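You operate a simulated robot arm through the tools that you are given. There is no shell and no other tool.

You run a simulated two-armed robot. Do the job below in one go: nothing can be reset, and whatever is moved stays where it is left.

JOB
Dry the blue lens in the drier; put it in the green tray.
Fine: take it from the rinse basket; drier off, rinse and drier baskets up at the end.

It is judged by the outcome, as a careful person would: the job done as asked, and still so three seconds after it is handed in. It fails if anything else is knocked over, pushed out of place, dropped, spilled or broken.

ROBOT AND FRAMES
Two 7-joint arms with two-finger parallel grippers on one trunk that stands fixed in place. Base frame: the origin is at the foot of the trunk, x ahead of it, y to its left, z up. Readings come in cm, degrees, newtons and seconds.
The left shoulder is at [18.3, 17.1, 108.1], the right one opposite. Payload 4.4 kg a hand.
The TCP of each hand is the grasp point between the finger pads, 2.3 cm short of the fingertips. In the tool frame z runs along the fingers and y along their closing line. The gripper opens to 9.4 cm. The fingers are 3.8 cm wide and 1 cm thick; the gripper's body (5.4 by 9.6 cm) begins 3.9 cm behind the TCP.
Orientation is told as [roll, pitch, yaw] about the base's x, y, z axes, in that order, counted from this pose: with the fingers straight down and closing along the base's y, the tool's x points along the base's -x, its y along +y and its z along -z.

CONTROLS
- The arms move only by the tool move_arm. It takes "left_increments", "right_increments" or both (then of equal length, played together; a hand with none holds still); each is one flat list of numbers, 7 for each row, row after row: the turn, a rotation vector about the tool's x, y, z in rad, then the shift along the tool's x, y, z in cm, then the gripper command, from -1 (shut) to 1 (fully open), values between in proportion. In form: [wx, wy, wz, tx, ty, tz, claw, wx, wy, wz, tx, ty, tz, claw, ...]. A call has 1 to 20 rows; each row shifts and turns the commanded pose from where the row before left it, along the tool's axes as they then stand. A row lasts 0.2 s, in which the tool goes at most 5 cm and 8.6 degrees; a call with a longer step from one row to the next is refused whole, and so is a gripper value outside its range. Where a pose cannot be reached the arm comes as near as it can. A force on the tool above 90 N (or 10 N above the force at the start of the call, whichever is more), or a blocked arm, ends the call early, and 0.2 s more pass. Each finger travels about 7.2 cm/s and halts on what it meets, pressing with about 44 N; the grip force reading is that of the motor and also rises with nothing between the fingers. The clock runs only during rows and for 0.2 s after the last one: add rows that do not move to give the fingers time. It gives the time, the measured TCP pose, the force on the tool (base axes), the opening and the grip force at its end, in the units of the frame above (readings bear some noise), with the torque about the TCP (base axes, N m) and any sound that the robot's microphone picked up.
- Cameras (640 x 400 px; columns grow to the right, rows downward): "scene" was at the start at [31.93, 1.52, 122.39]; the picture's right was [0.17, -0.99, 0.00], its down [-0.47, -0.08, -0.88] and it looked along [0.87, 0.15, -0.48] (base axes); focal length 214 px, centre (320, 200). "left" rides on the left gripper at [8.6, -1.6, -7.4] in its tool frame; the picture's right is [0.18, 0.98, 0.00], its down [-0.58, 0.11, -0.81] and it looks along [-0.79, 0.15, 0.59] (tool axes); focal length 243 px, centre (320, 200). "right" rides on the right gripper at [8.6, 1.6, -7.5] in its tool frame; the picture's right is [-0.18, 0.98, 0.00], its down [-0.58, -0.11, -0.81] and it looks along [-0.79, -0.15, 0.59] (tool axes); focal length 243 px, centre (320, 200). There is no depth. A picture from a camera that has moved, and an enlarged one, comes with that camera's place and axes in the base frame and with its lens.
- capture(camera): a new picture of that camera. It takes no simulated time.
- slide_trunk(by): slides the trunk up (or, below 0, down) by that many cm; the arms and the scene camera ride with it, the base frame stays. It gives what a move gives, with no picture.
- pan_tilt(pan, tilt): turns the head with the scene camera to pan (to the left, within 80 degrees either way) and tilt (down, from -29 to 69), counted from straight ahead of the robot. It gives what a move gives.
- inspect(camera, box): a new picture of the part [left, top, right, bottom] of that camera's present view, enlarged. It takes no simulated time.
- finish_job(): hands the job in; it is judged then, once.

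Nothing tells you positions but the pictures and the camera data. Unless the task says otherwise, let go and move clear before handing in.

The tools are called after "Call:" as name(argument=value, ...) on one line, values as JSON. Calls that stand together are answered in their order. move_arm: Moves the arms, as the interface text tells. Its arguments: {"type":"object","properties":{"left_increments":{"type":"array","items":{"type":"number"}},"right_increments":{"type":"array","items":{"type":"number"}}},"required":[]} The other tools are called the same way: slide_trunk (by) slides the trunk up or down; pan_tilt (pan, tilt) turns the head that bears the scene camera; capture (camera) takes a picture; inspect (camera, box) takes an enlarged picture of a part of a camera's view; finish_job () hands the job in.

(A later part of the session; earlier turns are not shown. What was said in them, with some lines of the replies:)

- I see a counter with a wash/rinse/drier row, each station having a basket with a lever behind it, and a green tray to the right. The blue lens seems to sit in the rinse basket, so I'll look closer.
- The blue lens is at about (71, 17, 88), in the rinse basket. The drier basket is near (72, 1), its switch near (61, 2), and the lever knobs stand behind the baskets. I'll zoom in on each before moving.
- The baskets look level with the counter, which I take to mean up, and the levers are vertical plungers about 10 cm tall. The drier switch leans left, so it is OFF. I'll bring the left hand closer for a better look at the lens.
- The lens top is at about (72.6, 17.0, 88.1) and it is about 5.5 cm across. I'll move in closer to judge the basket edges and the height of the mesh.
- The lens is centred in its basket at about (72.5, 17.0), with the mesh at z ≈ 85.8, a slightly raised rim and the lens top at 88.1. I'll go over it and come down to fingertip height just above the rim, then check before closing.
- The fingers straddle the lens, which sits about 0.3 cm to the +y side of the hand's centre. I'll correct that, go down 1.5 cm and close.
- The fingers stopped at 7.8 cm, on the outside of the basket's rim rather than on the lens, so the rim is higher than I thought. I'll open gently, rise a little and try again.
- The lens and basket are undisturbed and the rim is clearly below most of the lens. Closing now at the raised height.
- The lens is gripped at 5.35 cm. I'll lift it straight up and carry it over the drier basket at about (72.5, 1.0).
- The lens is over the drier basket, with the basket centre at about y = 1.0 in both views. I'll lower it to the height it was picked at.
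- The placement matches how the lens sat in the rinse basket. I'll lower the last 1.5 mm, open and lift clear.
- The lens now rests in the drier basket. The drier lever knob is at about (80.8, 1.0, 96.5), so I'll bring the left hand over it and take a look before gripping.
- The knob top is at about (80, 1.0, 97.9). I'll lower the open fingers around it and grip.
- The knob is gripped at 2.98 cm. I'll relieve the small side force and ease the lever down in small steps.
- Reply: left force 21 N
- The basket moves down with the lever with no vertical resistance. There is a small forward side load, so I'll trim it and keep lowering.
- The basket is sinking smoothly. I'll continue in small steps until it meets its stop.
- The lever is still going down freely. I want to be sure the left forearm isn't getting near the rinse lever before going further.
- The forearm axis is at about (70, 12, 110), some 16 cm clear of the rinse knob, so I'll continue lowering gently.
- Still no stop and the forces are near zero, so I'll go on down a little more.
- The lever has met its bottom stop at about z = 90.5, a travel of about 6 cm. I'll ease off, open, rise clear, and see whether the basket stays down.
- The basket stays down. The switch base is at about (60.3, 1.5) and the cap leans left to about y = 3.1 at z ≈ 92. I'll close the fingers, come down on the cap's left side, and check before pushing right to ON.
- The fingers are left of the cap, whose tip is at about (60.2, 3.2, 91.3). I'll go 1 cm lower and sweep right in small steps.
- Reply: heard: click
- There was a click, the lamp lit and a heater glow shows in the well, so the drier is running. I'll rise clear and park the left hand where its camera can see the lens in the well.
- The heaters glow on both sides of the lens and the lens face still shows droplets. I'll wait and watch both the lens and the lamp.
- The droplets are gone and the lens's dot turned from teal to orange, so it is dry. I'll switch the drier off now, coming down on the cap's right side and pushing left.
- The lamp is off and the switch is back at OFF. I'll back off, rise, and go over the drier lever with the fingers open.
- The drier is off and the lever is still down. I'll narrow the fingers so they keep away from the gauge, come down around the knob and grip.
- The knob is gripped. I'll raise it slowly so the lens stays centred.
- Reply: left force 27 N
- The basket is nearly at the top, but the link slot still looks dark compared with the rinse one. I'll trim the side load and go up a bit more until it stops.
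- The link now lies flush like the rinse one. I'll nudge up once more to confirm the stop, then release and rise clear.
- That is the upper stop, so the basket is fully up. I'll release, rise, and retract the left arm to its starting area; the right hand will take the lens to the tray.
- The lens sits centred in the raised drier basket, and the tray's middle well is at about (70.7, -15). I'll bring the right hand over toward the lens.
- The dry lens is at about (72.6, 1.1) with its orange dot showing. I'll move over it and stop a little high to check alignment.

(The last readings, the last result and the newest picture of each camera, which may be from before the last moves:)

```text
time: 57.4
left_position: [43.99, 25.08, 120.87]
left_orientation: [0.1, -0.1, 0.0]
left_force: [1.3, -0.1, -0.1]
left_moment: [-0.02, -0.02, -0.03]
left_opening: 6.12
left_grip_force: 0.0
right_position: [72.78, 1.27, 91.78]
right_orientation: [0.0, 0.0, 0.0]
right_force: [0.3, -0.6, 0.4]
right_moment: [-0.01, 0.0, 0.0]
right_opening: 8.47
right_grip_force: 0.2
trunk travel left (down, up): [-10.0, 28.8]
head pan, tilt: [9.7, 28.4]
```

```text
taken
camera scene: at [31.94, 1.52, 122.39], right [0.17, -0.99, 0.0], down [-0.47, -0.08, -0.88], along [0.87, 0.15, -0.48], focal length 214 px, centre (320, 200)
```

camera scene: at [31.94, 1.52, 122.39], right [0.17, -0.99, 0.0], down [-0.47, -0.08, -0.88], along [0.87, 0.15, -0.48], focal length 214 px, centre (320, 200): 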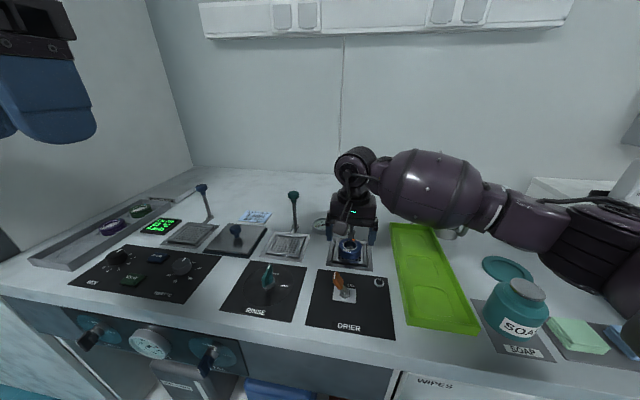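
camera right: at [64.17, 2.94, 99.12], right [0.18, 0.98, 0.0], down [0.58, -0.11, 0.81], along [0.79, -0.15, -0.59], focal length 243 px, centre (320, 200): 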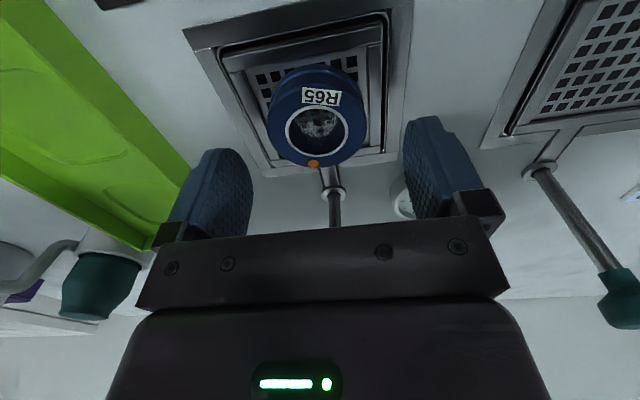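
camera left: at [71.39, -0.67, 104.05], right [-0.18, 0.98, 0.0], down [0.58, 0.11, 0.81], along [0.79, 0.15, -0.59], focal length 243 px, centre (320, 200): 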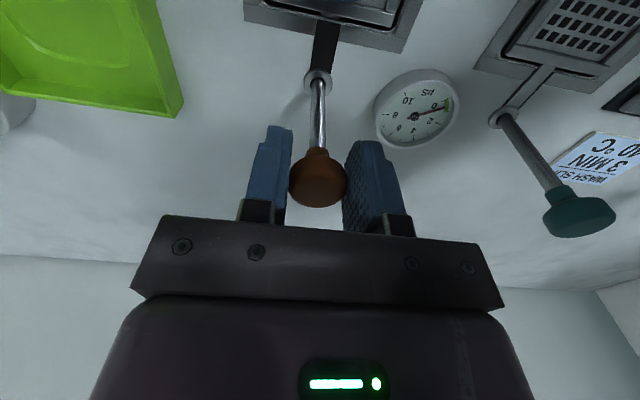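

The fingers straddle the lens and are centred within 1 mm. I'll go down to the same grip height as before and close.

Call:
move_arm(right_increments=[0, 0, 0, 0.15, -0.08, 1.0, 0.8, 0, 0, 0, 0, 0, 0.8, 0.8, 0, 0, 0, 0, 0, 0.7, 0.8, 0, 0, 0, 0, 0, 0, 0.8, 0, 0, 0, 0, 0, 0, 0.4, 0, 0, 0, 0, 0, 0, 0.15, 0, 0, 0, 0, 0, 0, -0.2, 0, 0, 0, 0, 0, 0, -1, 0, 0, 0, 0, 0, 0, -1])

Call:
capture(camera="right")

Call:
inspect(camera="scene", box=[300, 180, 420, 290])

```text
time: 59.4
left_position: [44.0, 25.05, 120.86]
left_orientation: [0.1, 0.0, 0.0]
left_force: [0.1, 0.7, 0.5]
left_moment: [-0.02, 0.0, 0.0]
left_opening: 6.11
left_grip_force: 0.1
right_position: [72.56, 1.12, 89.18]
right_orientation: [0.0, 0.0, 0.0]
right_force: [-0.4, 1.1, 0.4]
right_moment: [-0.01, 0.0, -0.03]
right_opening: 5.31
right_grip_force: 44.2
trunk travel left (down, up): [-10.0, 28.8]
head pan, tilt: [9.7, 28.4]
```

```text
taken
camera right: at [64.01, 2.91, 96.64], right [0.18, 0.98, 0.0], down [0.58, -0.11, 0.81], along [0.79, -0.15, -0.59], focal length 243 px, centre (320, 200)
```

right: 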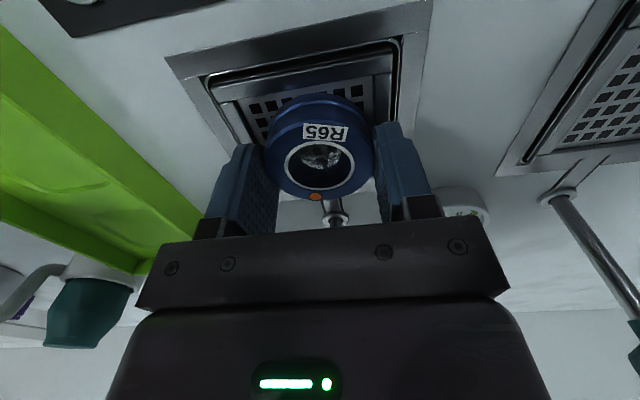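

```text
3.64 times, centred on (360, 235) of scene
camera zoom: at [31.93, 1.52, 122.39], right [0.17, -0.99, 0.0], down [-0.47, -0.08, -0.88], along [0.87, 0.15, -0.48], focal length 780 px, centre (174, 73)
```

zoom: 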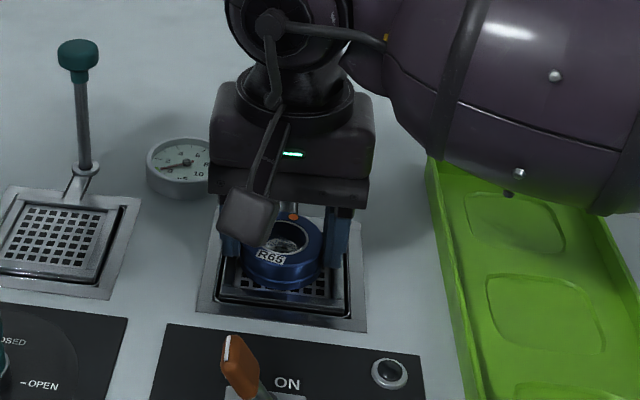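

Gripped at 5.31 cm. I'll lift straight up and carry it over the tray's middle well.

Call:
move_arm(right_increments=[0, 0, 0, 0, 0, -0.5, -1, 0, 0, 0, 0, 0, -1.5, -1, 0, 0, 0, 0, 0, -3, -1, 0, 0, 0, 0, 0, -3, -1, 0, 0, 0, 0.3, -2.5, 0, -1, 0, 0, 0, 0.3, -2.7, 0, -1, 0, 0, 0, 0.3, -2.7, 0, -1, 0, 0, 0, 0.3, -2.7, 0, -1, 0, 0, 0, 0.3, -2.7, 0, -1, 0, 0, 0, 0.3, -2.7, 0, -1, 0, 0, 0, 0, 0, 0, -1, 0, 0, 0, 0, 0, 0, -1])

Call:
capture(camera="right")

Call:
capture(camera="scene")

Call:
inspect(camera="scene", box=[360, 170, 500, 340])

```text
time: 62.0
left_position: [43.96, 25.19, 120.85]
left_orientation: [0.0, -0.1, 0.1]
left_force: [-0.4, 0.0, 0.4]
left_moment: [0.0, -0.02, 0.02]
left_opening: 6.11
left_grip_force: 0.1
right_position: [70.86, -15.25, 97.32]
right_orientation: [0.0, 0.0, -0.1]
right_force: [-0.2, 0.7, -0.3]
right_moment: [0.01, 0.01, 0.02]
right_opening: 5.33
right_grip_force: 43.9
trunk travel left (down, up): [-10.0, 28.8]
head pan, tilt: [9.7, 28.4]
```

```text
taken
camera right: at [62.23, -13.4, 104.75], right [0.18, 0.98, 0.0], down [0.58, -0.11, 0.81], along [0.79, -0.15, -0.59], focal length 243 px, centre (320, 200)
```

right: 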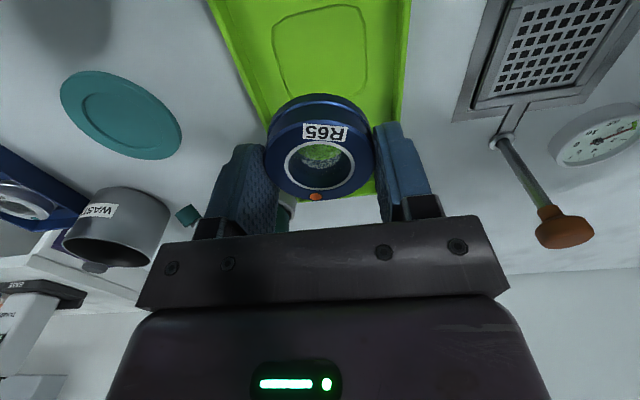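

```text
taken
camera scene: at [31.93, 1.52, 122.39], right [0.17, -0.99, 0.0], down [-0.47, -0.08, -0.88], along [0.87, 0.15, -0.48], focal length 214 px, centre (320, 200)
```

scene: 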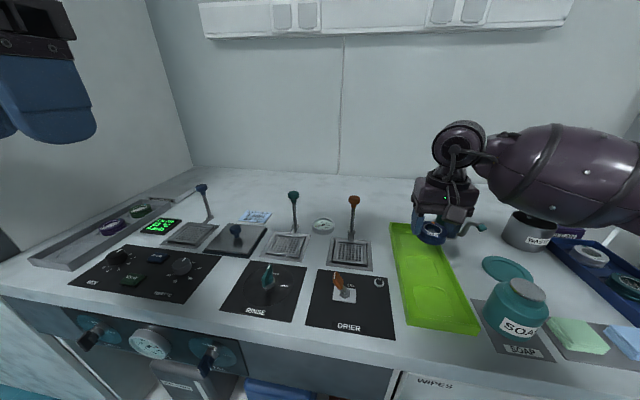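

```text
2.35 times, centred on (430, 255) of scene
camera zoom: at [31.93, 1.52, 122.39], right [0.17, -0.99, 0.0], down [-0.47, -0.08, -0.88], along [0.87, 0.15, -0.48], focal length 505 px, centre (61, 71)
```

zoom: 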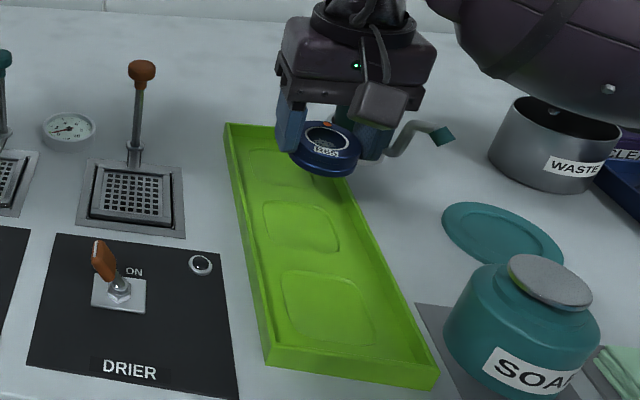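

The lens is over the tray. From this camera the middle well's centre is at (70.1, -14.85), so I'll shift slightly and go most of the way down.

Call:
move_arm(right_increments=[0, 0, 0, 0.7, 0.2, 1, -1, 0, 0, 0, 0, 0, 2, -1, 0, 0, 0, 0, 0, 2, -1, 0, 0, 0, 0, 0, 1.5, -1, 0, 0, 0, 0, 0, 0.5, -1, 0, 0, 0, 0, 0, 0, -1, 0, 0, 0, 0, 0, 0, -1])

Call:
capture(camera="right")

Call:
inspect(camera="scene", box=[390, 180, 490, 290])

```text
time: 63.6
left_position: [44.03, 25.05, 121.0]
left_orientation: [0.0, 0.1, 0.1]
left_force: [-0.4, 0.4, -0.5]
left_moment: [-0.02, 0.01, 0.0]
left_opening: 6.13
left_grip_force: 0.1
right_position: [70.18, -14.7, 90.12]
right_orientation: [-0.1, 0.1, 0.0]
right_force: [-0.9, 0.4, -1.0]
right_moment: [0.0, -0.02, 0.02]
right_opening: 5.3
right_grip_force: 44.1
trunk travel left (down, up): [-10.0, 28.8]
head pan, tilt: [9.7, 28.4]
```

```text
taken
camera right: at [61.52, -12.99, 97.6], right [0.18, 0.98, 0.0], down [0.58, -0.11, 0.81], along [0.79, -0.15, -0.59], focal length 243 px, centre (320, 200)
```

right: 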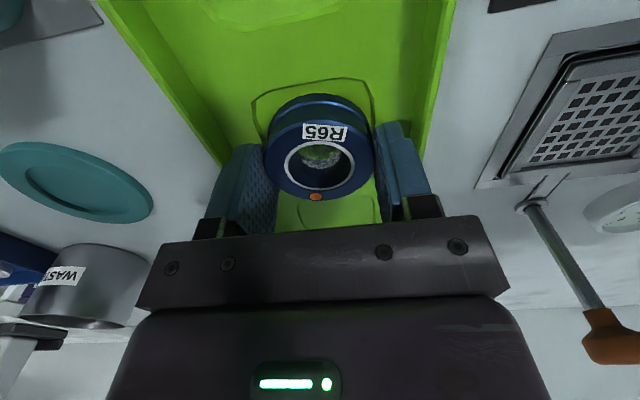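

```text
3.64 times, centred on (440, 235) of scene
camera zoom: at [31.94, 1.51, 122.39], right [0.17, -0.99, 0.0], down [-0.47, -0.08, -0.88], along [0.87, 0.15, -0.48], focal length 780 px, centre (-116, 73)
```

zoom: 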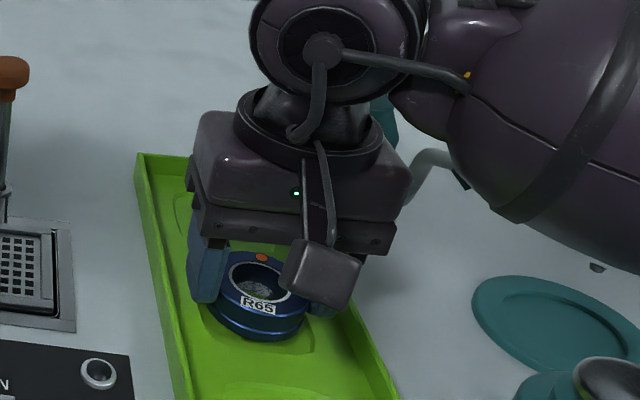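

The lens is nearly centred in the well. I'll lower it in small steps, watching the vertical force for contact.

Call:
move_arm(right_increments=[0, 0, 0, -0.15, 0, 0.25, -1, 0, 0, 0, 0, 0, 0.2, -1, 0, 0, 0, 0, 0, 0, -1])

Call:
inspect(camera="scene", box=[400, 230, 470, 290])

Call:
inspect(camera="right", box=[230, 40, 410, 210])

```text
time: 64.4
left_position: [44.06, 25.14, 120.94]
left_orientation: [0.0, 0.0, 0.0]
left_force: [-0.8, -0.3, -0.6]
left_moment: [0.01, -0.03, 0.03]
left_opening: 6.12
left_grip_force: 0.0
right_position: [70.27, -14.63, 89.62]
right_orientation: [0.0, 0.0, -0.1]
right_force: [0.2, -0.3, -1.0]
right_moment: [0.01, -0.05, 0.03]
right_opening: 5.34
right_grip_force: 44.2
trunk travel left (down, up): [-10.0, 28.8]
head pan, tilt: [9.7, 28.4]
```

```text
6.67 times, centred on (435, 260) of scene
camera zoom: at [31.94, 1.51, 122.39], right [0.17, -0.99, 0.0], down [-0.47, -0.08, -0.88], along [0.87, 0.15, -0.48], focal length 1430 px, centre (-447, -200)
```

zoom: 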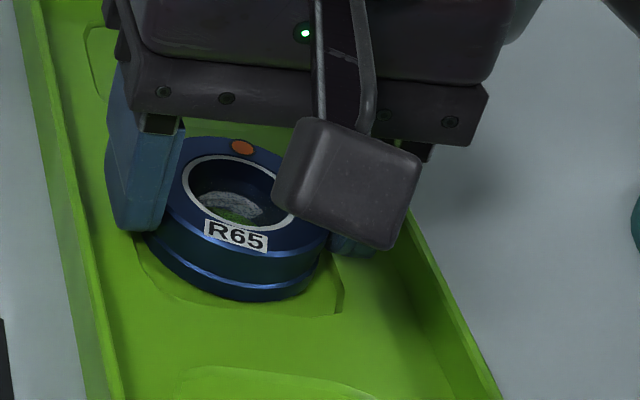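

```text
2.35 times, centred on (320, 125) of right
camera zoom: at [61.62, -12.99, 97.11], right [0.18, 0.98, 0.0], down [0.58, -0.11, 0.81], along [0.79, -0.15, -0.59], focal length 571 px, centre (320, 376)
```

zoom: 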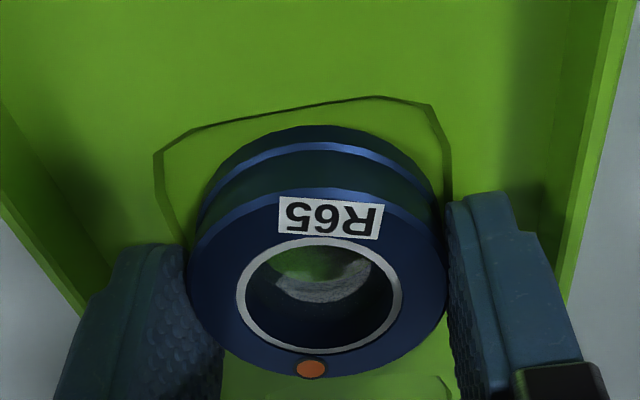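

The lens is about 3 mm to the left (+y) of the well centre. I'll correct that and keep lowering.

Call:
move_arm(right_increments=[0, 0, 0, 0, -0.3, 0, -1, 0, 0, 0, 0, 0, 0.2, -1, 0, 0, 0, 0, 0, 0.15, -1, 0, 0, 0, 0, 0, 0, -1])

Call:
inspect(camera="scene", box=[400, 230, 470, 290])

Call:
inspect(camera="right", box=[230, 40, 410, 210])

```text
time: 65.4
left_position: [43.95, 25.02, 120.87]
left_orientation: [0.1, -0.1, -0.1]
left_force: [-0.5, 0.2, -0.5]
left_moment: [0.02, 0.04, -0.04]
left_opening: 6.13
left_grip_force: 0.1
right_position: [70.19, -15.0, 89.42]
right_orientation: [-0.1, 0.0, 0.0]
right_force: [-0.3, -0.8, -0.8]
right_moment: [-0.02, 0.03, 0.0]
right_opening: 5.3
right_grip_force: 44.2
trunk travel left (down, up): [-10.0, 28.8]
head pan, tilt: [9.7, 28.4]
```

```text
6.67 times, centred on (435, 260) of scene
camera zoom: at [31.94, 1.51, 122.39], right [0.17, -0.99, 0.0], down [-0.47, -0.08, -0.88], along [0.87, 0.15, -0.48], focal length 1430 px, centre (-447, -200)
```

zoom: 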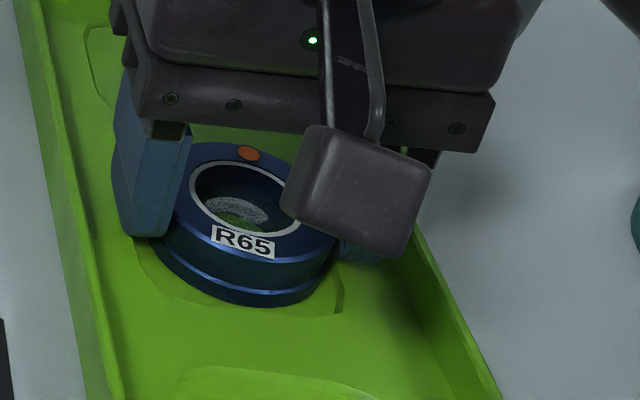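

```text
2.35 times, centred on (320, 125) of right
camera zoom: at [61.66, -13.26, 96.87], right [0.18, 0.98, 0.0], down [0.58, -0.11, 0.81], along [0.79, -0.15, -0.59], focal length 571 px, centre (320, 376)
```

zoom: 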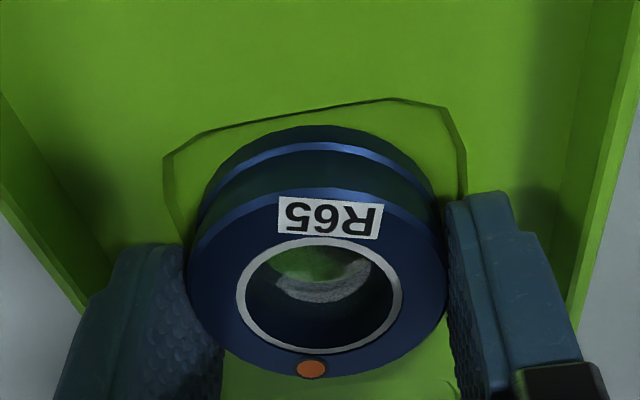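

Now centred and still free. I'll continue down in 1.5 mm steps.

Call:
move_arm(right_increments=[0, 0, 0, 0, 0, 0.15, -1, 0, 0, 0, 0, 0, 0.15, -1, 0, 0, 0, 0, 0, 0, -1])

Call:
inspect(camera="right", box=[230, 40, 410, 210])

```text
time: 66.2
left_position: [43.81, 24.99, 120.94]
left_orientation: [0.1, -0.2, 0.0]
left_force: [0.9, 0.6, 0.3]
left_moment: [0.03, 0.01, 0.0]
left_opening: 6.1
left_grip_force: 0.0
right_position: [70.31, -14.93, 89.46]
right_orientation: [0.1, -0.4, -0.1]
right_force: [0.9, -5.2, 16.4]
right_moment: [-0.13, 0.38, 0.06]
right_opening: 5.32
right_grip_force: 43.9
trunk travel left (down, up): [-10.0, 28.8]
head pan, tilt: [9.7, 28.4]
```

```text
2.35 times, centred on (320, 125) of right
camera zoom: at [61.62, -13.22, 96.81], right [0.19, 0.98, 0.0], down [0.58, -0.11, 0.81], along [0.79, -0.15, -0.59], focal length 571 px, centre (320, 376)
```

zoom: 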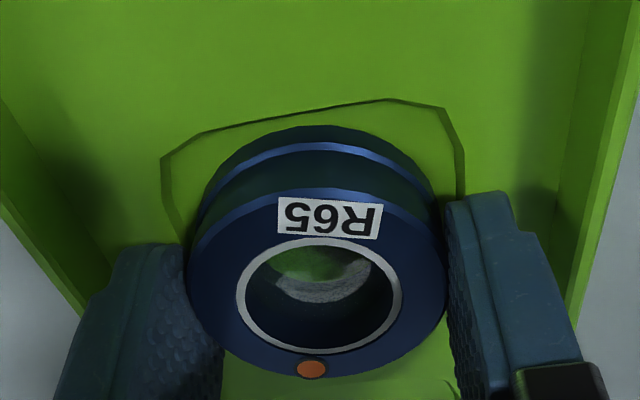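

It has touched the well floor. I'll ease off the pressure, open gently and rise clear.

Call:
move_arm(right_increments=[0, 0, 0, 0, 0, -0.22, -1, 0, 0, 0, 0, 0, 0, 0.2, 0, 0, 0, 0, 0, 0, 0.4, 0, 0, 0, 0, 0, 0, 0.4, 0, 0, 0, 0, 0, -1, 0.4, 0, 0, 0, 0, 0, -2, 0.4, 0, 0, 0, 0, 0, -3, 0.4, 0, 0, 0, 0, 0, -4, 0.4, 0, 0, 0, 0, 0, -4, 0.4, 0, 0, 0, 0, 0, 0, 0.4])

Call:
capture(camera="right")

Call:
inspect(camera="scene", box=[380, 200, 500, 320])

```text
time: 68.4
left_position: [43.96, 25.08, 120.82]
left_orientation: [0.0, 0.1, 0.0]
left_force: [0.5, 0.1, 0.3]
left_moment: [-0.01, 0.02, -0.02]
left_opening: 6.13
left_grip_force: 0.2
right_position: [70.2, -15.06, 103.32]
right_orientation: [0.0, 0.1, -0.1]
right_force: [0.5, 0.0, -0.8]
right_moment: [0.0, 0.01, -0.02]
right_opening: 6.59
right_grip_force: 0.1
trunk travel left (down, up): [-10.0, 28.8]
head pan, tilt: [9.7, 28.4]
```

```text
taken
camera right: at [61.55, -13.32, 110.72], right [0.19, 0.98, 0.0], down [0.58, -0.11, 0.81], along [0.79, -0.15, -0.59], focal length 243 px, centre (320, 200)
```

right: 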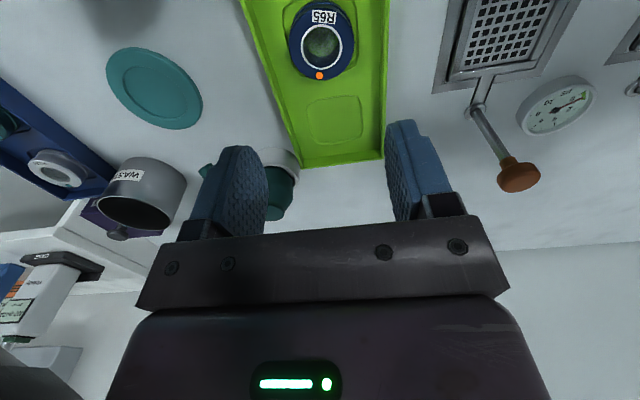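

```text
3.33 times, centred on (440, 260) of scene
camera zoom: at [32.0, 1.51, 122.36], right [0.17, -0.99, 0.0], down [-0.47, -0.08, -0.88], along [0.87, 0.15, -0.48], focal length 715 px, centre (-80, 0)
```

zoom: 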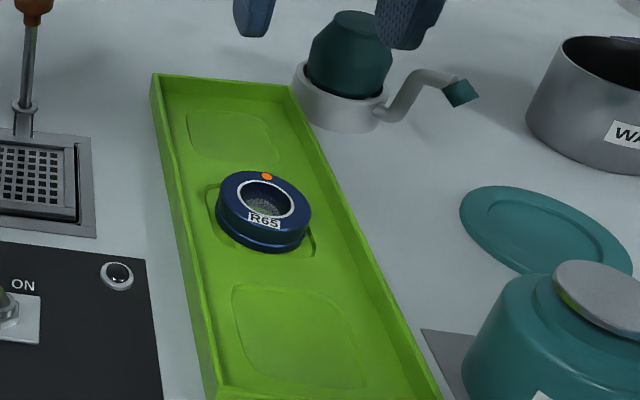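

The lens sits in the tray's middle well. I'll retract the right arm and check the whole scene.

Call:
move_arm(right_increments=[0, 0, 0, 3.1, -0.45, -1.7, 0.4, 0, 0, 0, 3.1, -0.45, -1.7, 0.4, 0, 0, 0, 3.1, -0.45, -1.7, 0.4, 0, 0, 0, 3.1, -0.45, -1.7, 0.4, 0, 0, 0, 3.1, -0.45, -1.7, 0.4, 0, 0, 0, 3.1, -0.45, -1.7, 0.4, 0, 0, 0, 3.1, -0.45, -1.7, 0.4, 0, 0, 0, 3.1, -0.45, -1.7, 0.4, 0, 0, 0, 3.1, -0.45, -1.7, 0.4, 0, 0, 0, 0, 0, 0, 0.4])

Call:
capture(camera="scene")

Call:
inspect(camera="scene", box=[220, 180, 420, 350])

Call:
inspect(camera="scene", box=[380, 180, 640, 370])

```text
time: 70.6
left_position: [44.16, 25.0, 120.93]
left_orientation: [0.1, 0.0, 0.0]
left_force: [-0.3, -0.5, 0.1]
left_moment: [0.05, 0.01, -0.01]
left_opening: 6.12
left_grip_force: 0.0
right_position: [42.38, -18.98, 118.6]
right_orientation: [0.1, 0.1, -0.2]
right_force: [0.4, -0.2, -0.7]
right_moment: [-0.01, 0.02, 0.02]
right_opening: 6.56
right_grip_force: 0.1
trunk travel left (down, up): [-10.0, 28.8]
head pan, tilt: [9.7, 28.4]
```

```text
taken
camera scene: at [31.99, 1.5, 122.36], right [0.17, -0.99, 0.0], down [-0.47, -0.08, -0.88], along [0.87, 0.15, -0.48], focal length 214 px, centre (320, 200)
```

scene: 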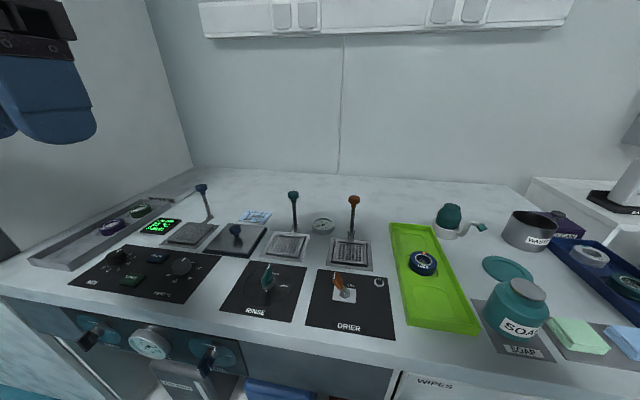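

```text
2.35 times, centred on (320, 265) of scene
camera zoom: at [31.99, 1.5, 122.36], right [0.17, -0.99, 0.0], down [-0.47, -0.08, -0.88], along [0.87, 0.15, -0.48], focal length 505 px, centre (320, 47)
```

zoom: 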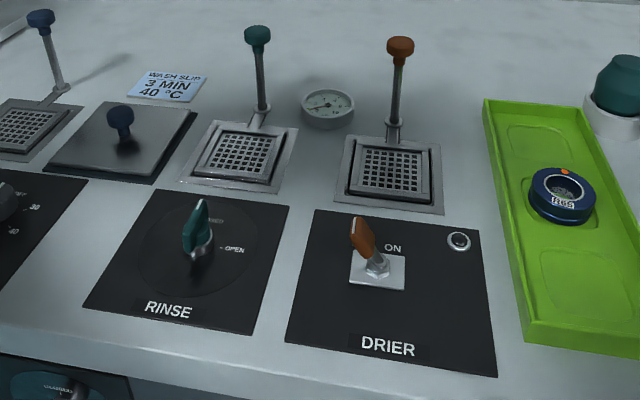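

```text
2.11 times, centred on (510, 275) of scene
camera zoom: at [31.99, 1.5, 122.36], right [0.17, -0.99, 0.0], down [-0.47, -0.08, -0.88], along [0.87, 0.15, -0.48], focal length 452 px, centre (-80, 42)
```

zoom: 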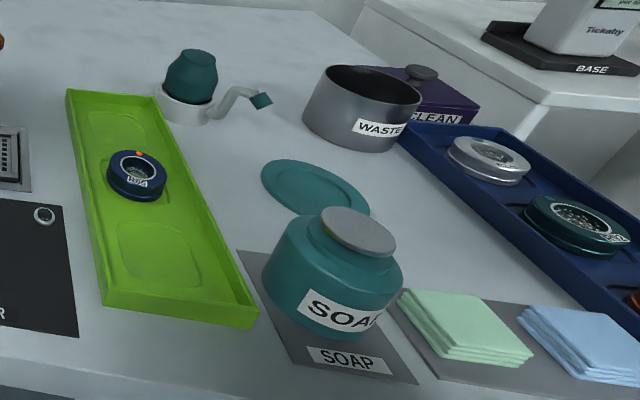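

The dry lens rests in the green tray's middle well. The drier switch is OFF with its lamp out, both baskets are up, and nothing else has moved, so I'm handing in.

Call:
finish_job()

```text
The job is handed in.
```

The blue lens (marked R65) is dry and sitting in the middle well of the green tray, and I have handed the job in.

- **Drying:** I moved it from the rinse basket to the drier basket, lowered the basket and ran the drier for several seconds. The droplets on the lens disappeared and the dot on its rim turned from teal to orange.
- **End state:** The drier is switched off with its lamp out. The rinse and drier baskets are both up, and both arms are clear.
- **One slip:** On my first try at picking up the lens, the fingers closed on the outside edge of the rinse basket instead. I opened them, raised the hand slightly and tried again. The lens and basket looked undisturbed afterwards.

Nothing else looked moved or knocked over in the final pictures.
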